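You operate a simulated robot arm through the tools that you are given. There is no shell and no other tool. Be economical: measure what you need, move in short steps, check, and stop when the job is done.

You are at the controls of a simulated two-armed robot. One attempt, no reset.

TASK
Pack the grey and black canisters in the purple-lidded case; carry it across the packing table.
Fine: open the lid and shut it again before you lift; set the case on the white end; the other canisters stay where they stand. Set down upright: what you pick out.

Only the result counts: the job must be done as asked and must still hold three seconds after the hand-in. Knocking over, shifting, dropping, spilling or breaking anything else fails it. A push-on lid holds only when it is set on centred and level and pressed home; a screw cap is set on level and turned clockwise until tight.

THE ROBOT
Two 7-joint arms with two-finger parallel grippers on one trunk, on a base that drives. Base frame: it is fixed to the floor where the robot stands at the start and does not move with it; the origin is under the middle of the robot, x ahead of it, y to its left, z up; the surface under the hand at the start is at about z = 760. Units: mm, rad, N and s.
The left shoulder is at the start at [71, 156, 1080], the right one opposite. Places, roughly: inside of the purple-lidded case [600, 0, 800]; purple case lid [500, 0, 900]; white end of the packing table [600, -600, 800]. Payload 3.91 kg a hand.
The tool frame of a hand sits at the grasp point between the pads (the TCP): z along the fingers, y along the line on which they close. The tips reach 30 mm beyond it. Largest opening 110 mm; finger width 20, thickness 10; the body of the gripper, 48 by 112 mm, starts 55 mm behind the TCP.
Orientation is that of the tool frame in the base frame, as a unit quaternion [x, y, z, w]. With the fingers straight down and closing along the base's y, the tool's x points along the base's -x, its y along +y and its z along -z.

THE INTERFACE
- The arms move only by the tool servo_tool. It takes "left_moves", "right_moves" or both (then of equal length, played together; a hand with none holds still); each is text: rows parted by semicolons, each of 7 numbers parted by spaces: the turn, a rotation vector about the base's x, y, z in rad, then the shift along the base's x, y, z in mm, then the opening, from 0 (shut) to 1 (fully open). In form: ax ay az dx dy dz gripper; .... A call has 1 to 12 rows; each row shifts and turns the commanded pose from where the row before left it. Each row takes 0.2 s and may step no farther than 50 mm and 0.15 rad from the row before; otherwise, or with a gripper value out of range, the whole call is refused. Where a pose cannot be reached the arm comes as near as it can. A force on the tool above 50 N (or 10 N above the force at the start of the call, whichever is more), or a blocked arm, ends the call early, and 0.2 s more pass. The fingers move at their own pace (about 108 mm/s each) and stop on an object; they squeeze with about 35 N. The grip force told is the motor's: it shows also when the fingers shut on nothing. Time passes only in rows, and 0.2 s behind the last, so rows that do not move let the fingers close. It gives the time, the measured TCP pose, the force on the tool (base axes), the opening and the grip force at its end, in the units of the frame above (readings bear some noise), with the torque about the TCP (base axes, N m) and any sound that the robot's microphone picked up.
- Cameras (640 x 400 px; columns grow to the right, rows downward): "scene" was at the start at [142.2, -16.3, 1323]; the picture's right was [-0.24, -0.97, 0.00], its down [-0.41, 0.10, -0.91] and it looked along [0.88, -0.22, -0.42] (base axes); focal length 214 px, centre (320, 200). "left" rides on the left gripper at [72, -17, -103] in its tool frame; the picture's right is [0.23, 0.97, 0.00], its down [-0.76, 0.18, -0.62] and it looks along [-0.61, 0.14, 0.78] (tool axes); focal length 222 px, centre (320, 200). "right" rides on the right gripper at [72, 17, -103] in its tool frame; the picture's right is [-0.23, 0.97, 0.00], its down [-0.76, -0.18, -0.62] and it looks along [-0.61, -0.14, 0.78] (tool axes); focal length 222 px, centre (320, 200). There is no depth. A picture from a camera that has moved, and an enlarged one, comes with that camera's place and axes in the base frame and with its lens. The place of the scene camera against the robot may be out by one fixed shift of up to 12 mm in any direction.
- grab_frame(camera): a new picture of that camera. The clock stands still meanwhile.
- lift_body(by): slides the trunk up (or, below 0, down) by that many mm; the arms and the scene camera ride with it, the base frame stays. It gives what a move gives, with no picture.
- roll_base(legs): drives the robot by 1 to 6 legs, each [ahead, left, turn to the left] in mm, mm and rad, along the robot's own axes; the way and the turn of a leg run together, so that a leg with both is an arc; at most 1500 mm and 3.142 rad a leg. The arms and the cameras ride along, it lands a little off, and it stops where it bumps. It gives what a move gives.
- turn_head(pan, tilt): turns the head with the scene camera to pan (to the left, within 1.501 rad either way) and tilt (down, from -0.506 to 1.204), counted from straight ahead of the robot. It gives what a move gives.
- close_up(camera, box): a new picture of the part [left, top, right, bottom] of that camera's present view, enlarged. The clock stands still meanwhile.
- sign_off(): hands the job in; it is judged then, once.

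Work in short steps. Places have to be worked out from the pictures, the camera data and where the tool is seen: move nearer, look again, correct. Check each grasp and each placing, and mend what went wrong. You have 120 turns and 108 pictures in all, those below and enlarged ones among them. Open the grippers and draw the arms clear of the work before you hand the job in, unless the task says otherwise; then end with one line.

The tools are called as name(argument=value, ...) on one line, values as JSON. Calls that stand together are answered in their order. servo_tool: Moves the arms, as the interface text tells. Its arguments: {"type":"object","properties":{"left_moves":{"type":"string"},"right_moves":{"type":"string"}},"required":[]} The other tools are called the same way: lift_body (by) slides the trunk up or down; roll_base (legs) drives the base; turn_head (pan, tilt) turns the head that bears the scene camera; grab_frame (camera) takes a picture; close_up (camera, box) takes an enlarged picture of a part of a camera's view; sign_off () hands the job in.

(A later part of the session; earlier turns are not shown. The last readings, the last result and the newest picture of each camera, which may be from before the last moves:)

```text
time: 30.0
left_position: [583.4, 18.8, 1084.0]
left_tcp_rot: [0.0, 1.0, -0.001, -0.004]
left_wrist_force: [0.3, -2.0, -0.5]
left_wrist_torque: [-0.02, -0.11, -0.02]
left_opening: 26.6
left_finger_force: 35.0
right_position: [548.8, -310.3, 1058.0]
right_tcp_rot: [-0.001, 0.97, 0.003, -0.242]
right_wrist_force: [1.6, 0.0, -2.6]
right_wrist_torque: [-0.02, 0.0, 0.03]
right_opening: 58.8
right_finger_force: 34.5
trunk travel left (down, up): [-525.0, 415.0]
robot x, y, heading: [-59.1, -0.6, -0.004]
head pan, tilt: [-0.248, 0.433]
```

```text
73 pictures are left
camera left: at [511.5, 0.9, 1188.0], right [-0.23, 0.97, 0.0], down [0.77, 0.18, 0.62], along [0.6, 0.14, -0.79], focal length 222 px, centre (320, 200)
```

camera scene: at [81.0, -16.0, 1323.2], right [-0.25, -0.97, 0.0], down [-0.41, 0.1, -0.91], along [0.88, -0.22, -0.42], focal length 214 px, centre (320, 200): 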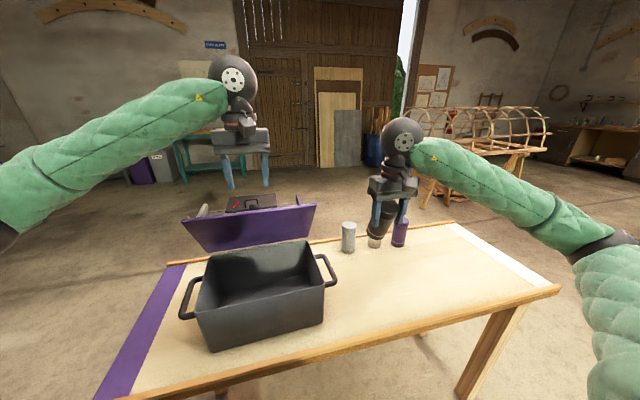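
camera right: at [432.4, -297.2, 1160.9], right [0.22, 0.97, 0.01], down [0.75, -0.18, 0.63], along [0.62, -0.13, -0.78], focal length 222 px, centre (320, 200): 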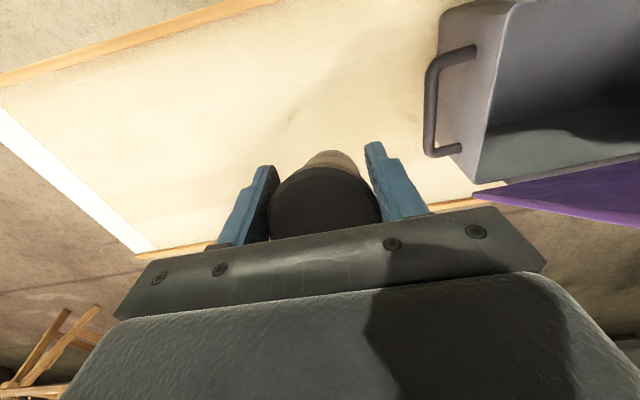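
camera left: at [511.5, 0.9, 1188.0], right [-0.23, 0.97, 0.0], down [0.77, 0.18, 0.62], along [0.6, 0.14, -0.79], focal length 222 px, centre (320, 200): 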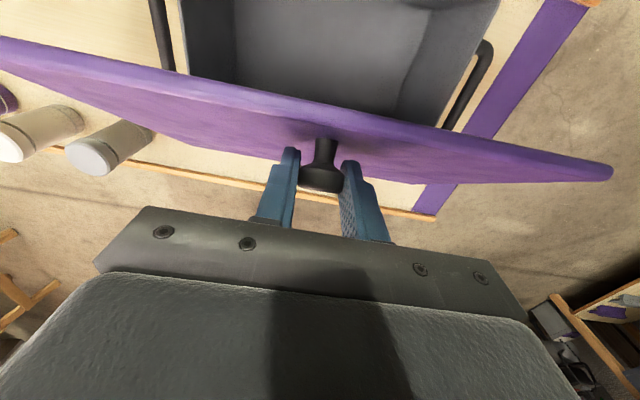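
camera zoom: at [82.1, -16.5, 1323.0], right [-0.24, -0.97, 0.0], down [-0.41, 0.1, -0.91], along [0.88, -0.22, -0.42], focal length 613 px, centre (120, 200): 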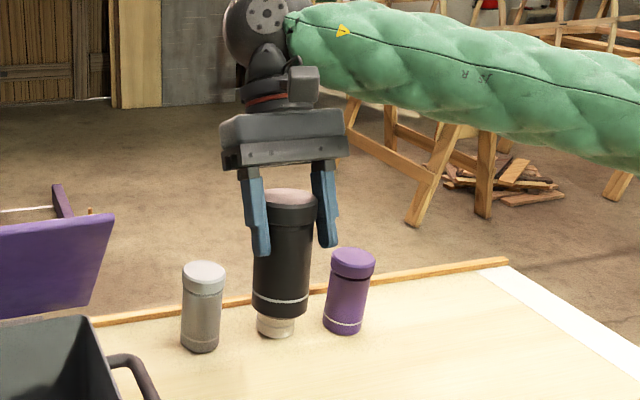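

The canister is upright now. I'll lower it towards the free table while the left hand opens the lid gently to about 63°.

servo_tool(right_moves="0 0 0 0 0 -45 0.35; 0 0 0 0 0 -45 0.35; 0 0 0 0 0 -45 0.35; 0 0 0 0 0 -40 0.35; 0 0 0 0 0 0 0.35", left_moves="0 0 0 7 0 3 0.1; 0 0 0 7 0 3 0.1; 0 0 0 5 0 2 0.1; 0 0 0 5 0 1 0.1; 0 0 0 0 0 0 0.1")

grab_frame(camera="scene")

```text
time: 31.2
left_position: [606.6, 18.6, 1094.8]
left_tcp_rot: [0.0, 1.0, 0.0, -0.004]
left_wrist_force: [-3.5, 0.4, -5.2]
left_wrist_torque: [0.06, 1.0, 0.0]
left_opening: 27.0
left_finger_force: 34.6
right_position: [546.5, -311.3, 886.8]
right_tcp_rot: [-0.001, 0.97, 0.003, -0.242]
right_wrist_force: [0.4, 0.5, -2.7]
right_wrist_torque: [0.01, 0.06, 0.01]
right_opening: 59.0
right_finger_force: 35.0
trunk travel left (down, up): [-525.0, 415.0]
robot x, y, heading: [-65.6, 0.4, -0.003]
head pan, tilt: [-0.248, 0.433]
```

```text
72 pictures are left
camera scene: at [82.0, -16.1, 1323.0], right [-0.24, -0.97, 0.0], down [-0.41, 0.1, -0.91], along [0.88, -0.22, -0.42], focal length 214 px, centre (320, 200)
```

scene: 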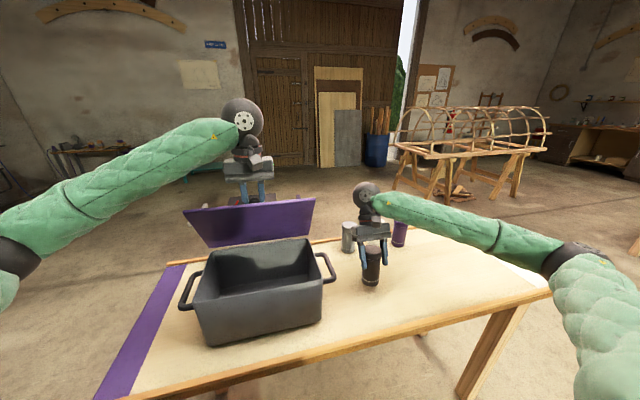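

The lid is at about 63° with the case flat. I'm lowering the canister the last few millimetres to the table.

servo_tool(right_moves="0 0 0 0 0 -6 0.35; 0 0 0 0 0 -5 0.35; 0 0 0 0 0 -4 0.35; 0 0 0 0 0 -4 0.35; 0 0 0 0 0 -4 0.35; 0 0 0 0 0 0 0.35")

close_up(camera="scene", box=[310, 160, 430, 300])

```text
time: 32.6
left_position: [604.9, 20.2, 1095.4]
left_tcp_rot: [0.0, 1.0, 0.0, -0.003]
left_wrist_force: [-3.7, 0.6, -5.4]
left_wrist_torque: [0.05, 0.82, -0.01]
left_opening: 26.9
left_finger_force: 35.4
right_position: [545.2, -312.7, 863.8]
right_tcp_rot: [-0.003, 0.97, 0.003, -0.242]
right_wrist_force: [-1.3, -1.2, 25.1]
right_wrist_torque: [-0.12, -0.62, -0.02]
right_opening: 59.3
right_finger_force: 35.1
trunk travel left (down, up): [-525.0, 415.0]
robot x, y, heading: [-58.5, -1.9, -0.001]
head pan, tilt: [-0.248, 0.433]
```

```text
2.86 times, centred on (370, 230) of scene
camera zoom: at [80.3, -15.7, 1323.6], right [-0.24, -0.97, 0.0], down [-0.41, 0.1, -0.91], along [0.88, -0.22, -0.42], focal length 613 px, centre (177, 114)
```

zoom: 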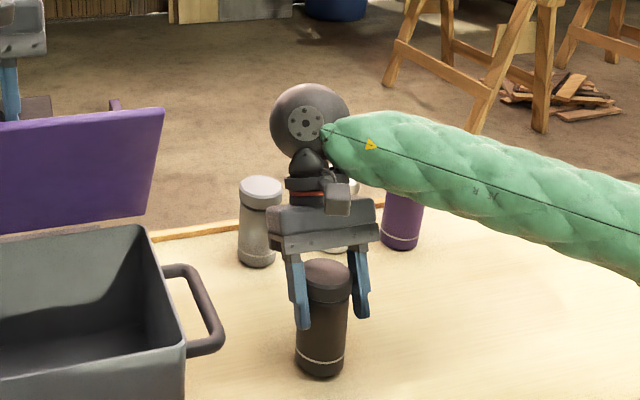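

The canister is in contact with the table (25 N). I'll open to let it stand, retreat along the finger axis, and check.

servo_tool(right_moves="0 0 0 0 0 0 0.6; 0 0 0 0 0 0 0.7; 0 0 0 0 0 0 0.75; 0 0 0 15 0 27 0.75; 0 0 0 20 0 36 0.75; 0 0 0 15 0 40 0.75; 0 0 0 0 0 40 0.75; 0 0 0 0 0 0 0.75")

close_up(camera="scene", box=[310, 160, 430, 300])

```text
time: 34.4
left_position: [606.5, 18.4, 1093.6]
left_tcp_rot: [0.0, 1.0, 0.0, -0.005]
left_wrist_force: [-2.6, -0.6, -6.6]
left_wrist_torque: [-0.05, 0.79, 0.0]
left_opening: 26.6
left_finger_force: 34.8
right_position: [599.1, -312.8, 1003.5]
right_tcp_rot: [-0.001, 0.97, 0.003, -0.243]
right_wrist_force: [-0.3, -0.5, 0.0]
right_wrist_torque: [-0.01, -0.03, 0.0]
right_opening: 82.6
right_finger_force: 0.0
trunk travel left (down, up): [-525.0, 415.0]
robot x, y, heading: [-58.2, 0.1, 0.005]
head pan, tilt: [-0.248, 0.433]
```

```text
2.86 times, centred on (370, 230) of scene
camera zoom: at [82.5, -16.7, 1322.9], right [-0.24, -0.97, 0.0], down [-0.41, 0.1, -0.91], along [0.88, -0.22, -0.42], focal length 613 px, centre (177, 114)
```

zoom: 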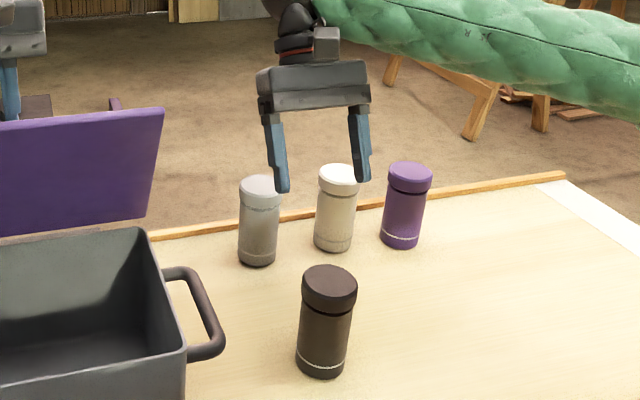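

Black stands upright at about (546, −316). I'm tilting the right hand the other way (palm leaning 0.35 rad towards me) so it will clear the lid, and I'll look again from there.

servo_tool(right_moves="0 -0.142 0 -16 0 0 0.7; 0 -0.142 0 -16 0 0 0.7; 0 -0.142 0 -16 0 0 0.7; 0 -0.142 0 -16 0 0 0.7; 0 -0.142 0 -16 0 0 0.7; 0 -0.142 0 -17 -3 -10 0.7; 0 0 0 0 0 -10 0.7; 0 0 0 0 0 0 0.7")

grab_frame(camera="right")

```text
time: 36.2
left_position: [606.7, 18.2, 1094.8]
left_tcp_rot: [0.0, 1.0, -0.001, -0.005]
left_wrist_force: [-3.7, 1.0, -6.8]
left_wrist_torque: [0.1, 0.85, 0.03]
left_opening: 27.1
left_finger_force: 35.4
right_position: [500.3, -315.9, 984.0]
right_tcp_rot: [-0.002, 0.984, 0.003, 0.181]
right_wrist_force: [0.2, 0.2, -0.4]
right_wrist_torque: [0.01, 0.0, -0.01]
right_opening: 77.0
right_finger_force: 0.1
trunk travel left (down, up): [-525.0, 415.0]
robot x, y, heading: [-60.0, 0.7, 0.003]
head pan, tilt: [-0.248, 0.433]
```

```text
69 pictures are left
camera right: at [396.7, -301.7, 1055.1], right [0.21, 0.97, 0.09], down [0.49, -0.18, 0.85], along [0.85, -0.13, -0.52], focal length 222 px, centre (320, 200)
```

right: 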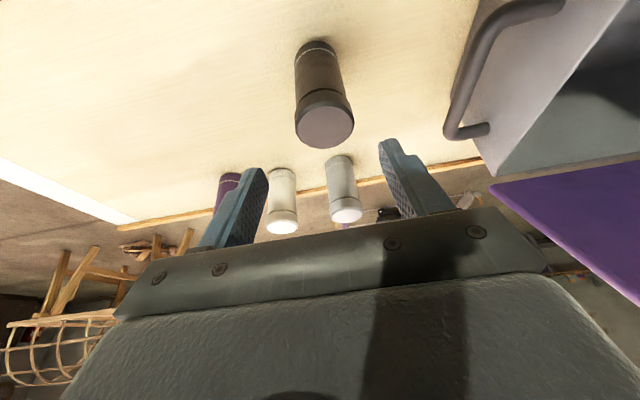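

Black is at about (554, −313). I'm approaching along the tilted finger axis and gripping at z≈858.

servo_tool(right_moves="0 0 0 10 3 -10 0.7; 0 0 0 14 0 -38 0.7; 0 0 0 14 0 -38 0.7; 0 0 0 15 0 -40 0.7; 0 0 0 0 0 0 0.7; 0 0 0 0 0 0 0.35; 0 0 0 0 0 0 0.35; 0 0 0 0 0 0 0.35")

close_up(camera="scene", box=[310, 160, 430, 300])

grab_frame(camera="right")

```text
time: 38.0
left_position: [605.6, 19.9, 1095.5]
left_tcp_rot: [-0.001, 1.0, 0.0, -0.005]
left_wrist_force: [0.3, 1.8, -3.9]
left_wrist_torque: [-0.09, 0.04, -0.05]
left_opening: 26.8
left_finger_force: 34.7
right_position: [553.9, -310.2, 859.2]
right_tcp_rot: [-0.003, 0.984, 0.002, 0.181]
right_wrist_force: [0.1, -0.8, 0.5]
right_wrist_torque: [0.01, 0.03, 0.01]
right_opening: 58.9
right_finger_force: 35.6
trunk travel left (down, up): [-525.0, 415.0]
robot x, y, heading: [-60.8, 0.7, -0.001]
head pan, tilt: [-0.248, 0.433]
```

```text
2.86 times, centred on (370, 230) of scene
camera zoom: at [82.1, -16.2, 1323.0], right [-0.24, -0.97, 0.0], down [-0.41, 0.1, -0.91], along [0.88, -0.22, -0.42], focal length 613 px, centre (177, 114)
```

zoom: 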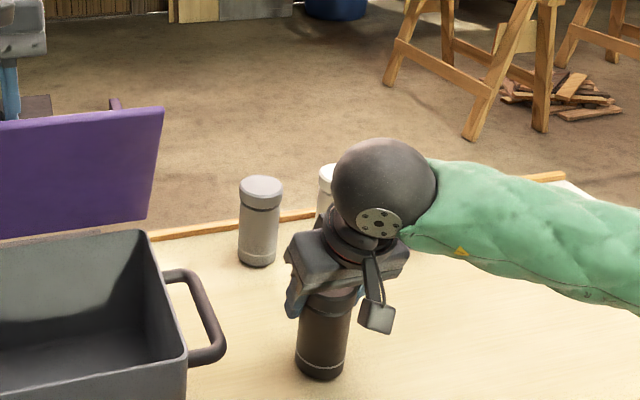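

```text
67 pictures are left
camera right: at [450.1, -296.6, 930.3], right [0.21, 0.97, 0.09], down [0.49, -0.18, 0.85], along [0.85, -0.13, -0.52], focal length 222 px, centre (320, 200)
```

right: 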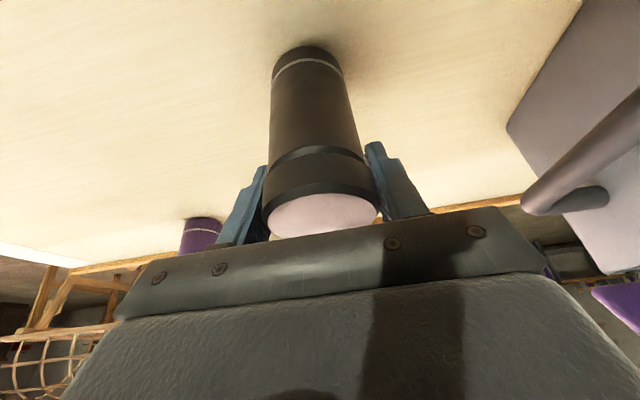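

The grip is good, but at 0.35 rad the wrist camera would pass close to the front rim. I'll reopen, reduce the tilt to 0.2 rad, and grip again.

servo_tool(right_moves="0 0 0 0 -1 0 0.6; 0 0 0 0 -1 0 0.7; 0 0.075 0 0 0 1 0.7; 0 0.075 0 0 0 1 0.7; 0 0 0 0 0 0 0.35; 0 0 0 0 0 0 0.35; 0 0 0 0 0 0 0.35")

```text
time: 39.6
left_position: [606.7, 19.5, 1094.7]
left_tcp_rot: [0.0, 1.0, -0.001, -0.004]
left_wrist_force: [0.4, 0.7, -4.6]
left_wrist_torque: [-0.03, 0.22, -0.03]
left_opening: 26.9
left_finger_force: 35.0
right_position: [554.7, -314.7, 859.3]
right_tcp_rot: [-0.002, 0.994, 0.002, 0.106]
right_wrist_force: [-0.7, 0.0, 0.0]
right_wrist_torque: [-0.07, 0.0, -0.01]
right_opening: 59.2
right_finger_force: 34.6
trunk travel left (down, up): [-525.0, 415.0]
robot x, y, heading: [-57.8, -1.8, 0.003]
head pan, tilt: [-0.248, 0.433]
```

Gripped at 59 mm with a 0.2 rad tilt. I'm lifting, then moving over the case at x≈515, y≈−62, and checking before lowering.

servo_tool(right_moves="0 0 0 0 0 40 0.35; 0 0 0 0 0 45 0.35; 0 0 0 -10 0 45 0.35; 0 0 0 -15 0 40 0.35; 0 0 0 -15 0 30 0.35; 0 0 0 0 45 0 0.35; 0 0 0 0 45 0 0.35; 0 0 0 0 45 0 0.35; 0 0 0 0 45 0 0.35; 0 0 0 0 40 0 0.35; 0 0 0 0 30 0 0.35; 0 0 0 0 0 0 0.35")

grab_frame(camera="right")

grab_frame(camera="scene")

grab_frame(camera="left")

```text
time: 42.2
left_position: [607.3, 19.2, 1095.0]
left_tcp_rot: [0.0, 1.0, -0.002, -0.004]
left_wrist_force: [0.5, -2.0, -3.4]
left_wrist_torque: [0.06, 0.08, 0.1]
left_opening: 27.1
left_finger_force: 35.1
right_position: [515.2, -64.2, 1059.9]
right_tcp_rot: [-0.002, 0.994, 0.002, 0.106]
right_wrist_force: [-0.8, -0.5, -2.6]
right_wrist_torque: [-0.02, -0.03, 0.03]
right_opening: 58.9
right_finger_force: 35.1
trunk travel left (down, up): [-525.0, 415.0]
robot x, y, heading: [-58.5, 0.0, -0.004]
head pan, tilt: [-0.248, 0.433]
```

```text
66 pictures are left
camera right: at [422.8, -49.9, 1146.3], right [0.22, 0.97, 0.05], down [0.61, -0.18, 0.77], along [0.76, -0.13, -0.64], focal length 222 px, centre (320, 200)
```

right: 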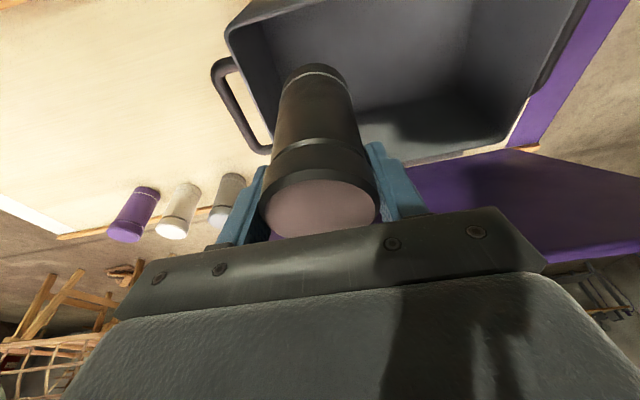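

```text
65 pictures are left
camera scene: at [82.3, -16.5, 1323.0], right [-0.24, -0.97, 0.0], down [-0.41, 0.1, -0.91], along [0.88, -0.22, -0.42], focal length 214 px, centre (320, 200)
```

scene: 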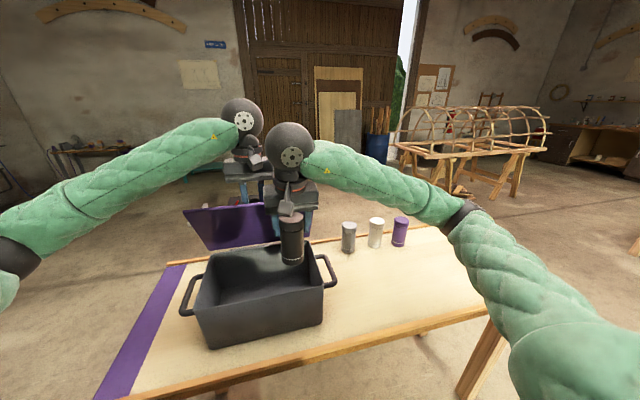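

```text
64 pictures are left
camera left: at [534.6, 2.2, 1198.3], right [-0.23, 0.97, 0.0], down [0.77, 0.18, 0.62], along [0.6, 0.14, -0.79], focal length 222 px, centre (320, 200)
```

left: 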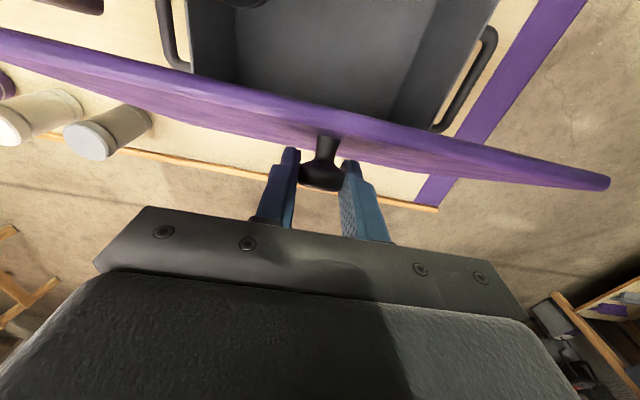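

The canister is over the case, well inside the rim. I'm lowering slowly while the left hand holds the lid.

servo_tool(right_moves="0 0 0 0 0 -20 0.35; 0 0 0 0 0 -20 0.35; 0 0 0 0 0 -20 0.35; 0 0 0 0 0 -20 0.35; 0 0 0 0 0 -20 0.35; 0 0 0 0 0 -20 0.35; 0 0 0 0 0 -20 0.35; 0 0 0 0 0 -20 0.35; 0 0 0 0 0 -20 0.35; 0 0 0 0 0 0 0.35")

close_up(camera="scene", box=[170, 130, 410, 350])

grab_frame(camera="right")

```text
time: 44.4
left_position: [606.2, 19.3, 1095.3]
left_tcp_rot: [0.0, 1.0, 0.0, -0.004]
left_wrist_force: [0.6, -0.6, -2.8]
left_wrist_torque: [0.01, -0.02, 0.03]
left_opening: 26.9
left_finger_force: 34.8
right_position: [512.2, -65.4, 881.3]
right_tcp_rot: [-0.002, 0.994, 0.003, 0.106]
right_wrist_force: [0.2, 0.0, -3.0]
right_wrist_torque: [-0.03, 0.01, 0.04]
right_opening: 58.9
right_finger_force: 34.9
trunk travel left (down, up): [-525.0, 415.0]
robot x, y, heading: [-62.9, -1.5, -0.0]
head pan, tilt: [-0.248, 0.433]
```

```text
1.82 times, centred on (290, 240) of scene
camera zoom: at [82.3, -16.2, 1323.0], right [-0.24, -0.97, 0.0], down [-0.41, 0.1, -0.91], along [0.88, -0.22, -0.42], focal length 390 px, centre (374, 127)
```

zoom: 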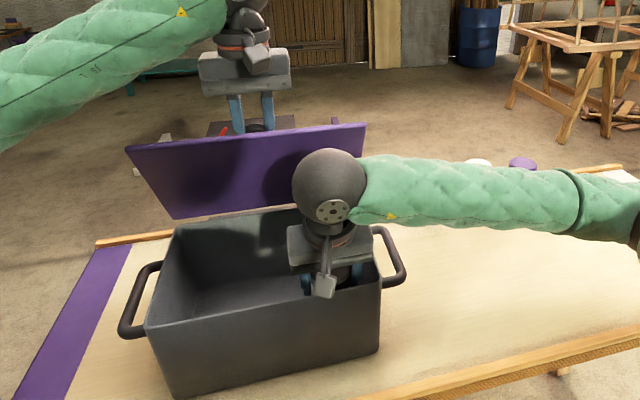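

```text
62 pictures are left
camera right: at [420.5, -50.8, 966.5], right [0.22, 0.97, 0.05], down [0.61, -0.18, 0.77], along [0.76, -0.13, -0.64], focal length 222 px, centre (320, 200)
```

right: 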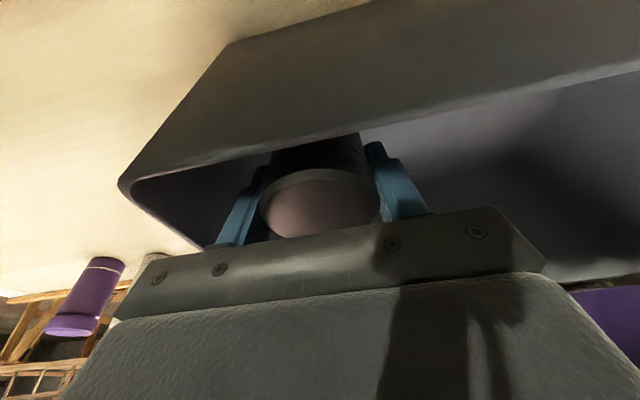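

No contact so far. I'm going down in small steps until the canister touches the case floor.

servo_tool(right_moves="0 0 0 0 0 -5 0.35; 0 0 0 0 0 -4 0.35; 0 0 0 0 0 -3 0.35; 0 0 0 0 0 -3 0.35; 0 0 0 0 0 0 0.35")

```text
time: 45.6
left_position: [605.6, 19.2, 1095.0]
left_tcp_rot: [0.0, 1.0, -0.001, -0.004]
left_wrist_force: [2.4, -1.2, -5.9]
left_wrist_torque: [-0.02, -0.19, -0.01]
left_opening: 26.8
left_finger_force: 35.0
right_position: [513.4, -65.0, 865.2]
right_tcp_rot: [-0.002, 0.994, 0.004, 0.107]
right_wrist_force: [-1.5, 1.4, 8.9]
right_wrist_torque: [-0.18, 0.12, -0.03]
right_opening: 59.1
right_finger_force: 35.0
trunk travel left (down, up): [-525.0, 415.0]
robot x, y, heading: [-60.8, 3.0, 0.003]
head pan, tilt: [-0.248, 0.433]
```

It has touched down (about 9 N, z≈866). I'm opening modestly and withdrawing along the finger axis.

servo_tool(right_moves="0 0 0 0 0 0 0.63; 0 0 0 0 0 0 0.63; 0 0 0 0 0 0 0.63; 0 0 0 -4 0 20 0.63; 0 0 0 -6 0 30 0.63; 0 0 0 -6 0 40 0.63; 0 0 0 0 0 45 0.63; 0 0 0 0 0 45 0.63; 0 0 0 0 0 0 0.63")

grab_frame(camera="right")

close_up(camera="scene", box=[170, 130, 410, 350])

```text
time: 47.6
left_position: [607.0, 19.1, 1095.4]
left_tcp_rot: [0.0, 1.0, -0.001, -0.004]
left_wrist_force: [1.2, 0.3, -3.9]
left_wrist_torque: [0.03, -0.04, -0.06]
left_opening: 26.7
left_finger_force: 34.4
right_position: [495.3, -65.3, 1046.7]
right_tcp_rot: [-0.003, 0.994, 0.003, 0.107]
right_wrist_force: [0.3, -0.5, 0.2]
right_wrist_torque: [0.01, 0.01, -0.02]
right_opening: 69.3
right_finger_force: 0.0
trunk travel left (down, up): [-525.0, 415.0]
robot x, y, heading: [-62.3, 2.8, -0.001]
head pan, tilt: [-0.248, 0.433]
```

```text
61 pictures are left
camera right: at [404.0, -51.3, 1132.0], right [0.22, 0.97, 0.05], down [0.61, -0.18, 0.77], along [0.76, -0.13, -0.64], focal length 222 px, centre (320, 200)
```

right: 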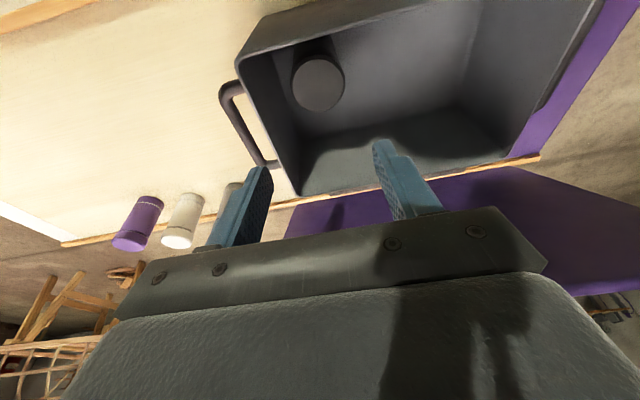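

```text
1.82 times, centred on (290, 240) of scene
camera zoom: at [82.6, -16.1, 1322.9], right [-0.24, -0.97, 0.0], down [-0.41, 0.1, -0.91], along [0.88, -0.22, -0.42], focal length 390 px, centre (374, 127)
```

zoom: 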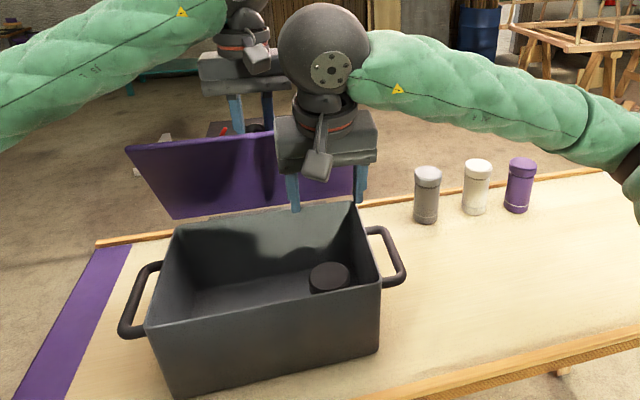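

Black stands upright in the case. I'm taking the right hand out to the right and over to the grey canister.

servo_tool(right_moves="0 0 0 0 -49 0 0.7; 0 0 0 0 -49 0 0.7; 0 0 0 0 -49 0 0.7; 0 0 0 0 -49 0 0.7; 0 0 0 0 -49 0 0.7; 0 0 0 48 -5 -10 0.7; 0 0 0 48 0 -10 0.7; 0 0 0 48 0 -10 0.7; 0 0 0 48 0 -10 0.7; 0 0 0 43 0 -10 0.7; 0 0 0 0 0 0 0.7")

grab_frame(camera="right")

```text
time: 50.0
left_position: [606.5, 18.4, 1093.5]
left_tcp_rot: [0.0, 1.0, -0.001, -0.005]
left_wrist_force: [1.2, -1.7, -2.9]
left_wrist_torque: [0.03, 0.08, 0.07]
left_opening: 27.0
left_finger_force: 34.8
right_position: [731.6, -314.2, 994.5]
right_tcp_rot: [-0.002, 0.994, 0.004, 0.106]
right_wrist_force: [-0.6, -0.1, 0.7]
right_wrist_torque: [-0.01, -0.01, -0.01]
right_opening: 76.9
right_finger_force: 0.0
trunk travel left (down, up): [-525.0, 415.0]
robot x, y, heading: [-63.5, -2.9, -0.001]
head pan, tilt: [-0.248, 0.433]
```

```text
59 pictures are left
camera right: at [640.0, -299.3, 1079.4], right [0.22, 0.97, 0.05], down [0.61, -0.18, 0.77], along [0.76, -0.13, -0.64], focal length 222 px, centre (320, 200)
```

right: 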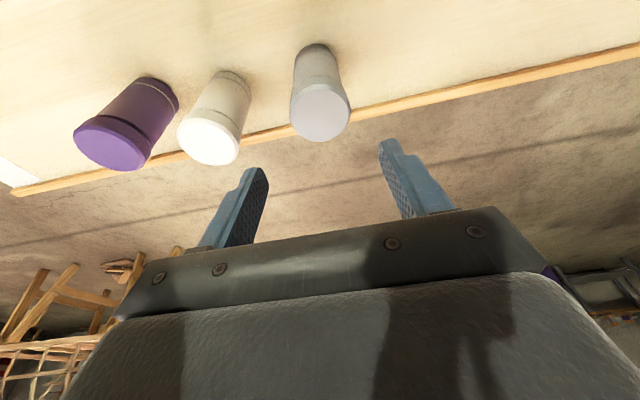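

The grey canister's axis is at about (754, −312). I'm descending along the finger axis and gripping.

servo_tool(right_moves="0 0 0 -5 2 -10 0.7; 0 0 0 9 0 -42 0.7; 0 0 0 9 0 -42 0.7; 0 0 0 9 0 -42 0.7; 0 0 0 0 0 0 0.7; 0 0 0 0 0 0 0.35; 0 0 0 0 0 0 0.35; 0 0 0 0 0 0 0.35")

grab_frame(camera="right")

```text
time: 51.8
left_position: [606.4, 18.1, 1094.1]
left_tcp_rot: [0.0, 1.0, -0.001, -0.004]
left_wrist_force: [1.9, -0.1, -3.2]
left_wrist_torque: [0.0, -0.22, 0.01]
left_opening: 26.9
left_finger_force: 35.0
right_position: [755.6, -312.8, 856.2]
right_tcp_rot: [-0.002, 0.994, 0.003, 0.106]
right_wrist_force: [-0.8, 0.3, 0.5]
right_wrist_torque: [-0.05, 0.03, 0.03]
right_opening: 59.4
right_finger_force: 34.9
trunk travel left (down, up): [-525.0, 415.0]
robot x, y, heading: [-59.4, 0.1, 0.001]
head pan, tilt: [-0.248, 0.433]
```

```text
58 pictures are left
camera right: at [663.7, -297.5, 941.8], right [0.22, 0.97, 0.05], down [0.61, -0.18, 0.77], along [0.76, -0.13, -0.64], focal length 222 px, centre (320, 200)
```

right: 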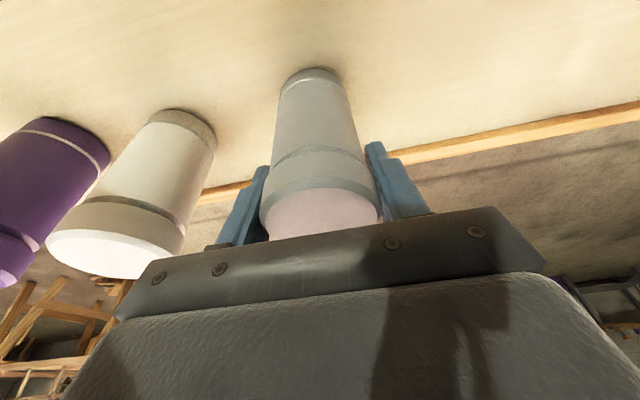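

Grey is gripped at 59 mm and I'm lifting it. To keep the arms apart, I'm also releasing the knob and withdrawing the left hand, since the lid has held itself open before.

servo_tool(right_moves="0 0 0 0 0 30 0.35; 0 0 0 0 0 45 0.35; 0 0 0 0 0 45 0.35; 0 0 0 0 0 45 0.35; 0 0 0 0 0 40 0.35; 0 0 0 -48 0 0 0.35; 0 0 0 -48 0 0 0.35; 0 0 0 -48 0 0 0.35; 0 0 0 -48 0 0 0.35; 0 0 0 -48 0 0 0.35; 0 0 0 0 0 0 0.35", left_moves="0 0 0 0 0 0 0.3; 0 0 0 0 0 0 0.35; 0 0 0 0 0 0 0.4; 0 0 0 0 0 0 0.4; 0 0 0 0 0 30 0.4; 0 0 0 0 0 45 0.4; 0 0 0 0 20 35 0.4; 0 0 0 0 48 0 0.4; 0 0 0 0 48 0 0.4; 0 0 0 0 48 0 0.4; 0 0 0 0 48 0 0.4")

grab_frame(camera="scene")

grab_frame(camera="right")

```text
time: 54.2
left_position: [604.4, 231.1, 1205.6]
left_tcp_rot: [0.001, 1.0, -0.001, -0.004]
left_wrist_force: [-0.9, 0.0, -0.4]
left_wrist_torque: [-0.04, 0.0, 0.02]
left_opening: 43.9
left_finger_force: 0.0
right_position: [517.7, -312.9, 1064.0]
right_tcp_rot: [-0.001, 0.994, 0.002, 0.106]
right_wrist_force: [-0.3, 0.5, -2.8]
right_wrist_torque: [0.01, 0.01, 0.0]
right_opening: 59.6
right_finger_force: 35.0
trunk travel left (down, up): [-525.0, 415.0]
robot x, y, heading: [-61.9, -0.6, 0.001]
head pan, tilt: [-0.248, 0.433]
```

```text
57 pictures are left
camera scene: at [82.0, -14.8, 1323.1], right [-0.25, -0.97, 0.0], down [-0.41, 0.1, -0.91], along [0.88, -0.22, -0.42], focal length 214 px, centre (320, 200)
```

scene: 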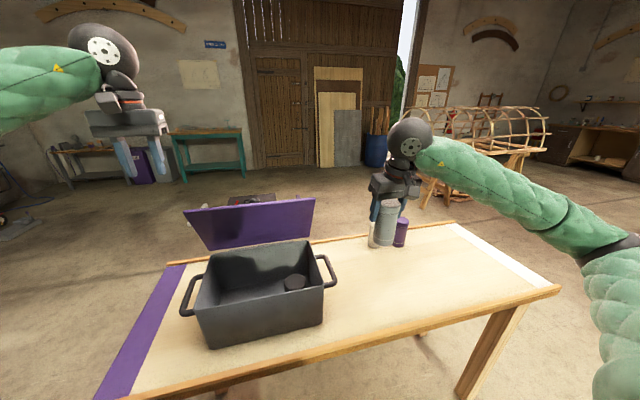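

```text
56 pictures are left
camera right: at [426.5, -297.7, 1149.8], right [0.22, 0.97, 0.05], down [0.61, -0.18, 0.77], along [0.76, -0.14, -0.64], focal length 222 px, centre (320, 200)
```

right: 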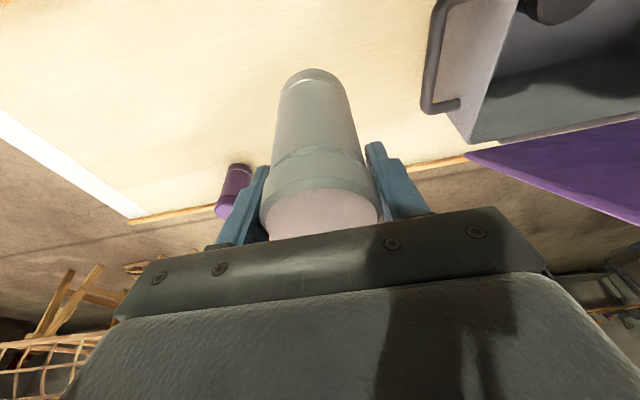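

The lid stays open and the grey hangs upright. I'm moving over the left half of the case (y≈45) and then lowering slowly.

servo_tool(right_moves="0 0 0 -1 45 0 0.35; 0 0 0 -1 45 0 0.35; 0 0 0 -1 45 0 0.35; 0 0 0 -1 45 0 0.35; 0 0 0 0 45 0 0.35; 0 0 0 0 45 0 0.35; 0 0 0 0 45 0 0.35; 0 0 0 0 43 0 0.35; 0 0 0 0 0 -20 0.35; 0 0 0 0 0 -20 0.35; 0 0 0 0 0 -20 0.35; 0 0 0 0 0 0 0.35")

grab_frame(camera="right")

close_up(camera="scene", box=[170, 130, 410, 350])

```text
time: 56.8
left_position: [603.2, 231.3, 1205.5]
left_tcp_rot: [0.0, 1.0, -0.001, -0.005]
left_wrist_force: [-0.8, 0.0, 0.3]
left_wrist_torque: [-0.05, -0.02, 0.02]
left_opening: 43.9
left_finger_force: 0.1
right_position: [509.4, 45.8, 1000.9]
right_tcp_rot: [-0.002, 0.994, 0.003, 0.106]
right_wrist_force: [0.5, 0.2, -2.0]
right_wrist_torque: [0.02, 0.02, -0.02]
right_opening: 59.2
right_finger_force: 34.8
trunk travel left (down, up): [-525.0, 415.0]
robot x, y, heading: [-58.5, 1.5, -0.002]
head pan, tilt: [-0.248, 0.433]
```

```text
55 pictures are left
camera right: at [418.3, 60.3, 1087.8], right [0.22, 0.97, 0.05], down [0.61, -0.18, 0.77], along [0.76, -0.13, -0.64], focal length 222 px, centre (320, 200)
```

right: 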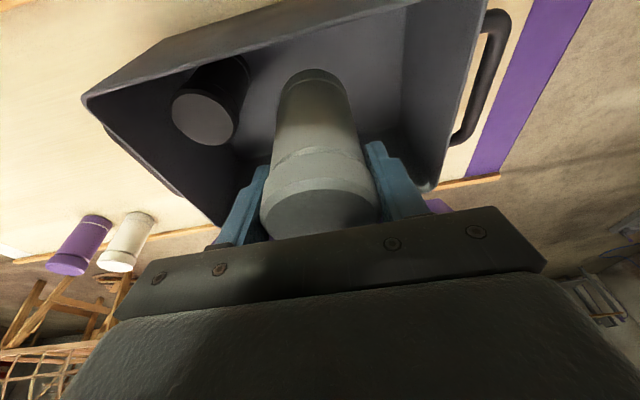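

```text
1.82 times, centred on (290, 240) of scene
camera zoom: at [81.9, -15.6, 1323.1], right [-0.24, -0.97, 0.0], down [-0.41, 0.1, -0.91], along [0.88, -0.22, -0.42], focal length 390 px, centre (374, 127)
```

zoom: 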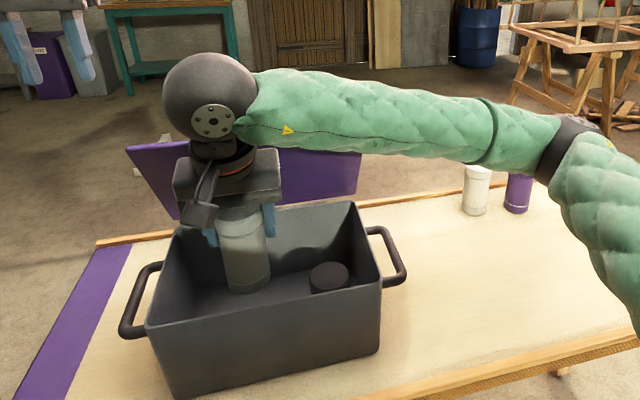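

Clearances look fine. I'm lowering to just above the floor and then in small steps.

servo_tool(right_moves="0 0 0 0 0 -20 0.35; 0 0 0 0 0 -20 0.35; 0 0 0 0 0 -20 0.35; 0 0 0 0 0 -20 0.35; 0 0 0 0 0 -20 0.35; 0 0 0 0 0 -18 0.35; 0 0 0 0 0 -5 0.35; 0 0 0 0 0 -4 0.35; 0 0 0 0 0 -4 0.35; 0 0 0 0 0 -4 0.35; 0 0 0 0 0 0 0.35")

```text
time: 59.2
left_position: [603.9, 230.4, 1204.7]
left_tcp_rot: [0.001, 1.0, -0.001, -0.004]
left_wrist_force: [-0.4, -0.3, 0.3]
left_wrist_torque: [0.01, -0.01, -0.02]
left_opening: 43.8
left_finger_force: 0.0
right_position: [511.3, 44.6, 869.5]
right_tcp_rot: [-0.002, 0.994, 0.003, 0.106]
right_wrist_force: [0.3, -0.4, -2.1]
right_wrist_torque: [0.03, -0.02, 0.0]
right_opening: 59.2
right_finger_force: 35.1
trunk travel left (down, up): [-525.0, 415.0]
robot x, y, heading: [-61.4, -1.8, -0.002]
head pan, tilt: [-0.248, 0.433]
```

Not touching yet (only the canister's weight shows), so I'm going a few millimetres further.

servo_tool(right_moves="0 0 0 0 0 -3 0.35; 0 0 0 0 0 -2 0.35; 0 0 0 0 0 -2 0.35; 0 0 0 0 0 0 0.35")

```text
time: 60.2
left_position: [604.0, 229.5, 1205.0]
left_tcp_rot: [0.0, 1.0, 0.0, -0.005]
left_wrist_force: [0.2, -1.1, 0.3]
left_wrist_torque: [0.02, 0.03, -0.02]
left_opening: 44.1
left_finger_force: 0.0
right_position: [510.8, 45.1, 861.4]
right_tcp_rot: [-0.002, 0.994, 0.003, 0.107]
right_wrist_force: [0.4, 0.2, -1.2]
right_wrist_torque: [-0.03, -0.03, 0.0]
right_opening: 59.5
right_finger_force: 35.3
trunk travel left (down, up): [-525.0, 415.0]
robot x, y, heading: [-60.5, -4.6, 0.0]
head pan, tilt: [-0.248, 0.433]
```

servo_tool(right_moves="0 0 0 0 0 -2 0.35; 0 0 0 0 0 -2 0.35; 0 0 0 0 0 0 0.35")

```text
time: 61.0
left_position: [602.5, 230.5, 1206.8]
left_tcp_rot: [0.0, 1.0, -0.001, -0.004]
left_wrist_force: [0.8, 0.4, 0.2]
left_wrist_torque: [-0.03, 0.01, 0.03]
left_opening: 43.8
left_finger_force: 0.1
right_position: [511.3, 45.5, 859.1]
right_tcp_rot: [-0.002, 0.994, 0.003, 0.107]
right_wrist_force: [3.1, 1.8, 25.3]
right_wrist_torque: [-0.22, 0.02, 0.0]
right_opening: 59.8
right_finger_force: 34.7
trunk travel left (down, up): [-525.0, 415.0]
robot x, y, heading: [-59.5, 0.4, -0.007]
head pan, tilt: [-0.248, 0.433]
```

Firm contact at 25 N. I'm releasing and withdrawing up along the finger axis.

servo_tool(right_moves="0 0 0 0 0 2 0.35; 0 0 0 0 0 0 0.63; 0 0 0 0 0 0 0.63; 0 0 0 0 0 0 0.63; 0 0 0 -4 0 20 0.63; 0 0 0 -6 0 30 0.63; 0 0 0 -6 0 40 0.63; 0 0 0 0 0 45 0.63; 0 0 0 0 0 45 0.63; 0 0 0 0 0 0 0.63")

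grab_frame(camera="right")

close_up(camera="scene", box=[170, 130, 410, 350])

```text
time: 63.2
left_position: [604.7, 230.1, 1205.9]
left_tcp_rot: [0.0, 1.0, -0.001, -0.005]
left_wrist_force: [-0.3, 0.2, 0.9]
left_wrist_torque: [-0.01, 0.01, 0.0]
left_opening: 43.8
left_finger_force: 0.1
right_position: [497.1, 46.2, 1042.1]
right_tcp_rot: [-0.002, 0.994, 0.003, 0.106]
right_wrist_force: [0.4, -0.2, 0.4]
right_wrist_torque: [0.0, -0.03, -0.07]
right_opening: 69.3
right_finger_force: 0.2
trunk travel left (down, up): [-525.0, 415.0]
robot x, y, heading: [-61.4, -4.2, 0.001]
head pan, tilt: [-0.248, 0.433]
```

```text
53 pictures are left
camera right: at [404.6, 60.7, 1127.7], right [0.22, 0.97, 0.05], down [0.61, -0.18, 0.77], along [0.76, -0.13, -0.64], focal length 222 px, centre (320, 200)
```

right: 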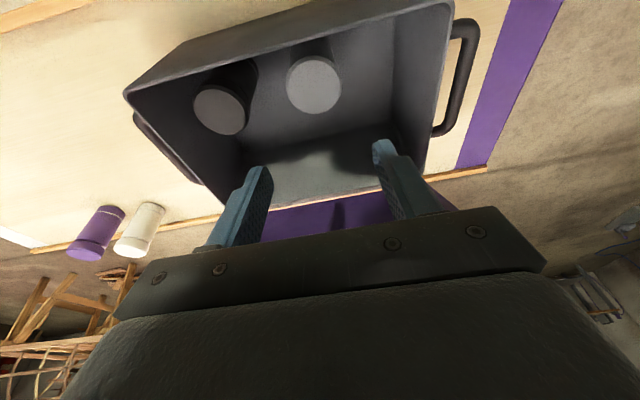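

```text
1.82 times, centred on (290, 240) of scene
camera zoom: at [82.4, -16.2, 1322.9], right [-0.24, -0.97, 0.0], down [-0.41, 0.1, -0.91], along [0.88, -0.22, -0.42], focal length 390 px, centre (374, 127)
```

zoom: 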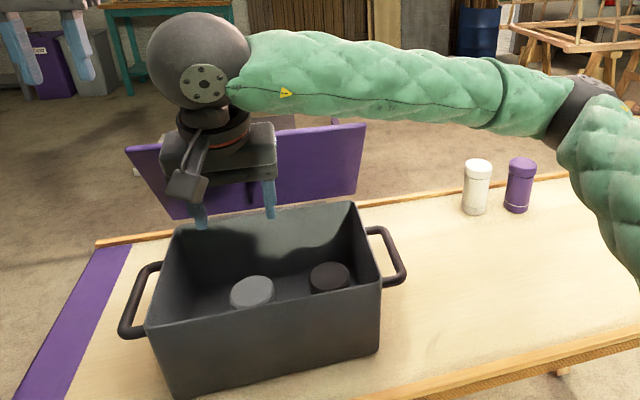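

Both canisters stand upright inside. I'm withdrawing the right hand to the right and bringing the left hand back over the knob.

servo_tool(right_moves="0 0 0 0 -48 0 0.6; 0 0 0 0 -48 0 0.6; 0 0 0 0 -48 0 0.6; 0 0 0 0 -48 0 0.6; 0 0.07 0 0 -48 0 0.6; 0 0.07 0 0 -48 0 0.6; 0 0.07 0 0 -48 0 0.6; 0 0 0 0 0 0 0.6; 0 0 0 0 0 0 0.6", left_moves="0 0 0 0 0 0 0.6; 0 0 0 0 0 0 0.6; 0 0 0 0 0 0 0.6; 0 0 0 0 -20 0 0.6; 0 0 0 0 -45 -7 0.6; 0 0 0 0 -48 -7 0.6; 0 0 0 0 -48 -7 0.6; 0 0 0 0 -49 -7 0.6; 0 0 0 0 0 0 0.6")

grab_frame(camera="left")

```text
time: 65.2
left_position: [606.5, 20.6, 1178.0]
left_tcp_rot: [0.001, 1.0, -0.001, -0.003]
left_wrist_force: [0.3, -0.4, 0.6]
left_wrist_torque: [0.02, -0.02, 0.01]
left_opening: 66.1
left_finger_force: 0.1
right_position: [495.0, -290.2, 1039.3]
right_tcp_rot: [-0.003, 1.0, 0.003, 0.002]
right_wrist_force: [-0.5, 0.3, 0.0]
right_wrist_torque: [-0.03, -0.02, 0.02]
right_opening: 65.8
right_finger_force: 0.0
trunk travel left (down, up): [-525.0, 415.0]
robot x, y, heading: [-62.5, -2.1, -0.004]
head pan, tilt: [-0.248, 0.433]
```

```text
51 pictures are left
camera left: at [534.0, 4.2, 1280.5], right [-0.23, 0.97, 0.0], down [0.77, 0.18, 0.62], along [0.6, 0.14, -0.79], focal length 222 px, centre (320, 200)
```

left: 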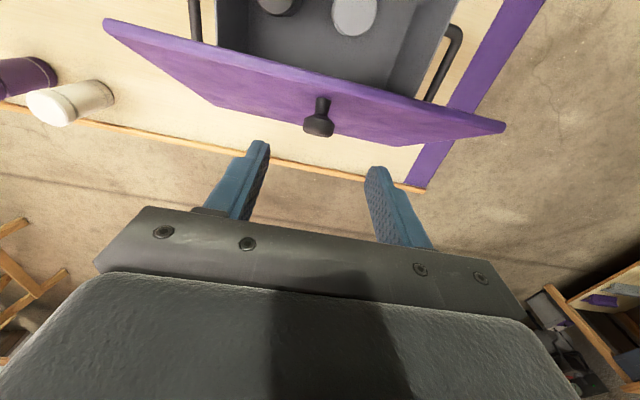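

The knob is at about (602, 18, 1080) as expected. I'm descending and gripping it.

servo_tool(left_moves="0 0 0 0 -1 -42 0.6; 0 0 0 0 -1 -42 0.6; 0 0 0 0 0 0 0.1; 0 0 0 0 0 0 0.1; 0 0 0 0 0 0 0.1")

```text
time: 66.4
left_position: [607.9, 16.4, 1093.9]
left_tcp_rot: [-0.001, 1.0, -0.001, -0.004]
left_wrist_force: [0.9, -2.3, -0.3]
left_wrist_torque: [-0.01, -0.24, 0.02]
left_opening: 26.8
left_finger_force: 35.2
right_position: [496.2, -289.7, 1037.8]
right_tcp_rot: [-0.001, 1.0, 0.004, 0.002]
right_wrist_force: [-0.4, 0.0, 0.4]
right_wrist_torque: [0.03, 0.02, 0.01]
right_opening: 66.2
right_finger_force: 0.0
trunk travel left (down, up): [-525.0, 415.0]
robot x, y, heading: [-61.7, -3.0, -0.003]
head pan, tilt: [-0.248, 0.433]
```

The knob is gripped. I'm lowering the lid along the arc to about 20°.

servo_tool(left_moves="0 0 0 -9.1 0 -2.8 0.1; 0 0 0 -14.7 0 -5.8 0.1; 0 0 0 -14.2 0 -7 0.1; 0 0 0 -13.5 0 -8.3 0.1; 0 0 0 -12.8 0 -9.4 0.1; 0 0 0 -11.8 0 -10.4 0.1; 0 0 0 -11 0 -11.5 0.1; 0 0 0 -9.8 0 -12.4 0.1; 0 0 0 -8.8 0 -13.1 0.1; 0 0 0 0 0 0 0.1")

close_up(camera="scene", box=[150, 180, 350, 340])

```text
time: 68.6
left_position: [499.9, 17.4, 1009.7]
left_tcp_rot: [0.0, 1.0, -0.001, -0.005]
left_wrist_force: [1.7, 1.9, 2.9]
left_wrist_torque: [0.0, -0.7, 0.02]
left_opening: 27.0
left_finger_force: 34.6
right_position: [495.8, -289.6, 1038.3]
right_tcp_rot: [-0.002, 1.0, 0.003, 0.002]
right_wrist_force: [0.1, -0.5, -0.6]
right_wrist_torque: [0.01, -0.02, 0.01]
right_opening: 66.0
right_finger_force: 0.0
trunk travel left (down, up): [-525.0, 415.0]
robot x, y, heading: [-64.6, 1.0, 0.002]
head pan, tilt: [-0.248, 0.433]
```

```text
2.50 times, centred on (250, 260) of scene
camera zoom: at [81.9, -16.1, 1323.0], right [-0.24, -0.97, 0.0], down [-0.41, 0.1, -0.91], along [0.88, -0.22, -0.42], focal length 536 px, centre (495, 50)
```

zoom: 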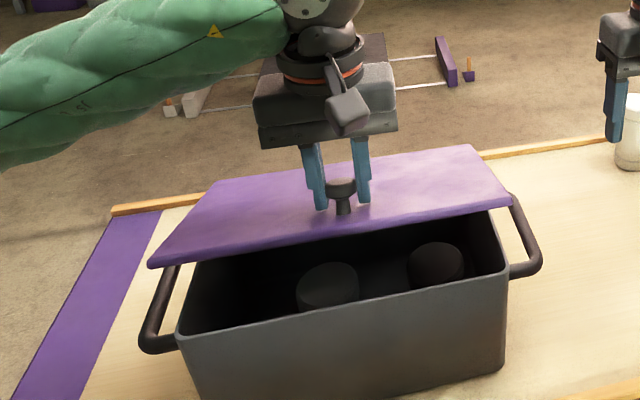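

Closing is going smoothly. I'm finishing the arc down to the rim.

servo_tool(left_moves="0 0 0 -7.6 0 -13.9 0.1; 0 0 0 -6.3 0 -14.5 0.1; 0 0 0 -5.1 0 -14 0.1; 0 0 0 -2 0 -8 0.1; 0 0 0 -1 0 -5 0.1; 0 0 0 0 0 0 0.1")

close_up(camera="scene", box=[150, 180, 350, 340])

```text
time: 70.0
left_position: [477.7, 18.4, 955.5]
left_tcp_rot: [-0.001, 1.0, 0.0, -0.005]
left_wrist_force: [5.9, 1.0, 4.9]
left_wrist_torque: [-0.02, -0.97, 0.04]
left_opening: 26.9
left_finger_force: 34.7
right_position: [494.8, -290.4, 1038.1]
right_tcp_rot: [-0.001, 1.0, 0.004, 0.003]
right_wrist_force: [0.0, -0.9, -0.4]
right_wrist_torque: [0.02, 0.04, 0.01]
right_opening: 66.2
right_finger_force: 0.1
trunk travel left (down, up): [-525.0, 415.0]
robot x, y, heading: [-61.8, 1.2, -0.004]
head pan, tilt: [-0.248, 0.433]
```

```text
2.50 times, centred on (250, 260) of scene
camera zoom: at [82.1, -16.2, 1323.0], right [-0.24, -0.97, 0.0], down [-0.41, 0.1, -0.91], along [0.88, -0.22, -0.42], focal length 536 px, centre (495, 50)
```

zoom: 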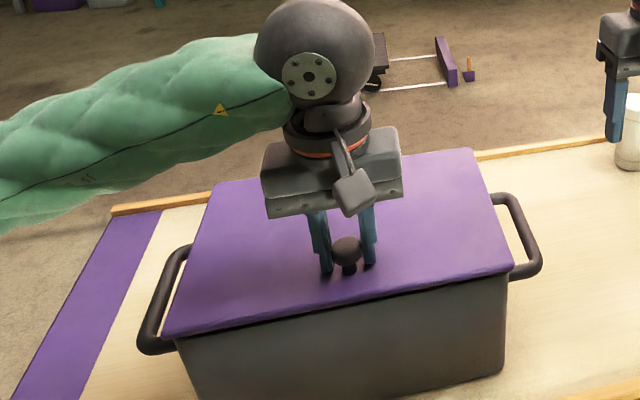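

The lid looks almost shut. I'm pressing it home with a few small downward steps.

servo_tool(left_moves="0 0 0 0 0 -3 0.1; 0 0 0 0 0 -3 0.1; 0 0 0 0 0 -3 0.1; 0 0 0 0 0 0 0.1")

close_up(camera="scene", box=[190, 260, 330, 350])

```text
time: 71.0
left_position: [477.2, 18.6, 949.4]
left_tcp_rot: [-0.001, 1.0, -0.002, -0.001]
left_wrist_force: [9.1, 6.6, 46.9]
left_wrist_torque: [0.28, -1.58, -0.08]
left_opening: 26.9
left_finger_force: 35.1
right_position: [493.1, -288.5, 1040.6]
right_tcp_rot: [-0.002, 1.0, 0.003, 0.003]
right_wrist_force: [0.2, -0.2, -0.4]
right_wrist_torque: [0.0, 0.01, -0.02]
right_opening: 65.9
right_finger_force: 0.0
trunk travel left (down, up): [-525.0, 415.0]
robot x, y, heading: [-57.9, 1.7, 0.002]
head pan, tilt: [-0.248, 0.433]
```

```text
4.44 times, centred on (260, 305) of scene
camera zoom: at [80.0, -15.8, 1323.8], right [-0.24, -0.97, 0.0], down [-0.41, 0.1, -0.91], along [0.88, -0.22, -0.42], focal length 953 px, centre (587, -267)
```

zoom: 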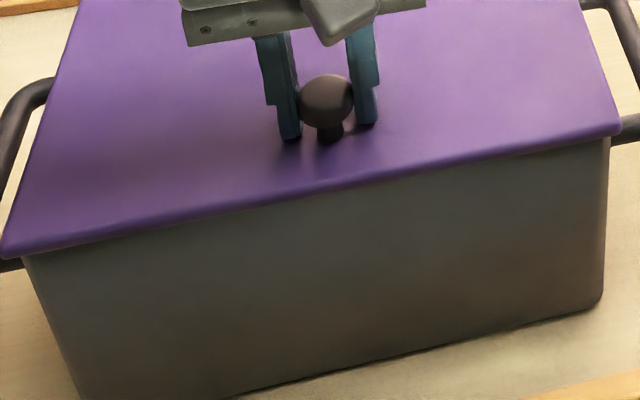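

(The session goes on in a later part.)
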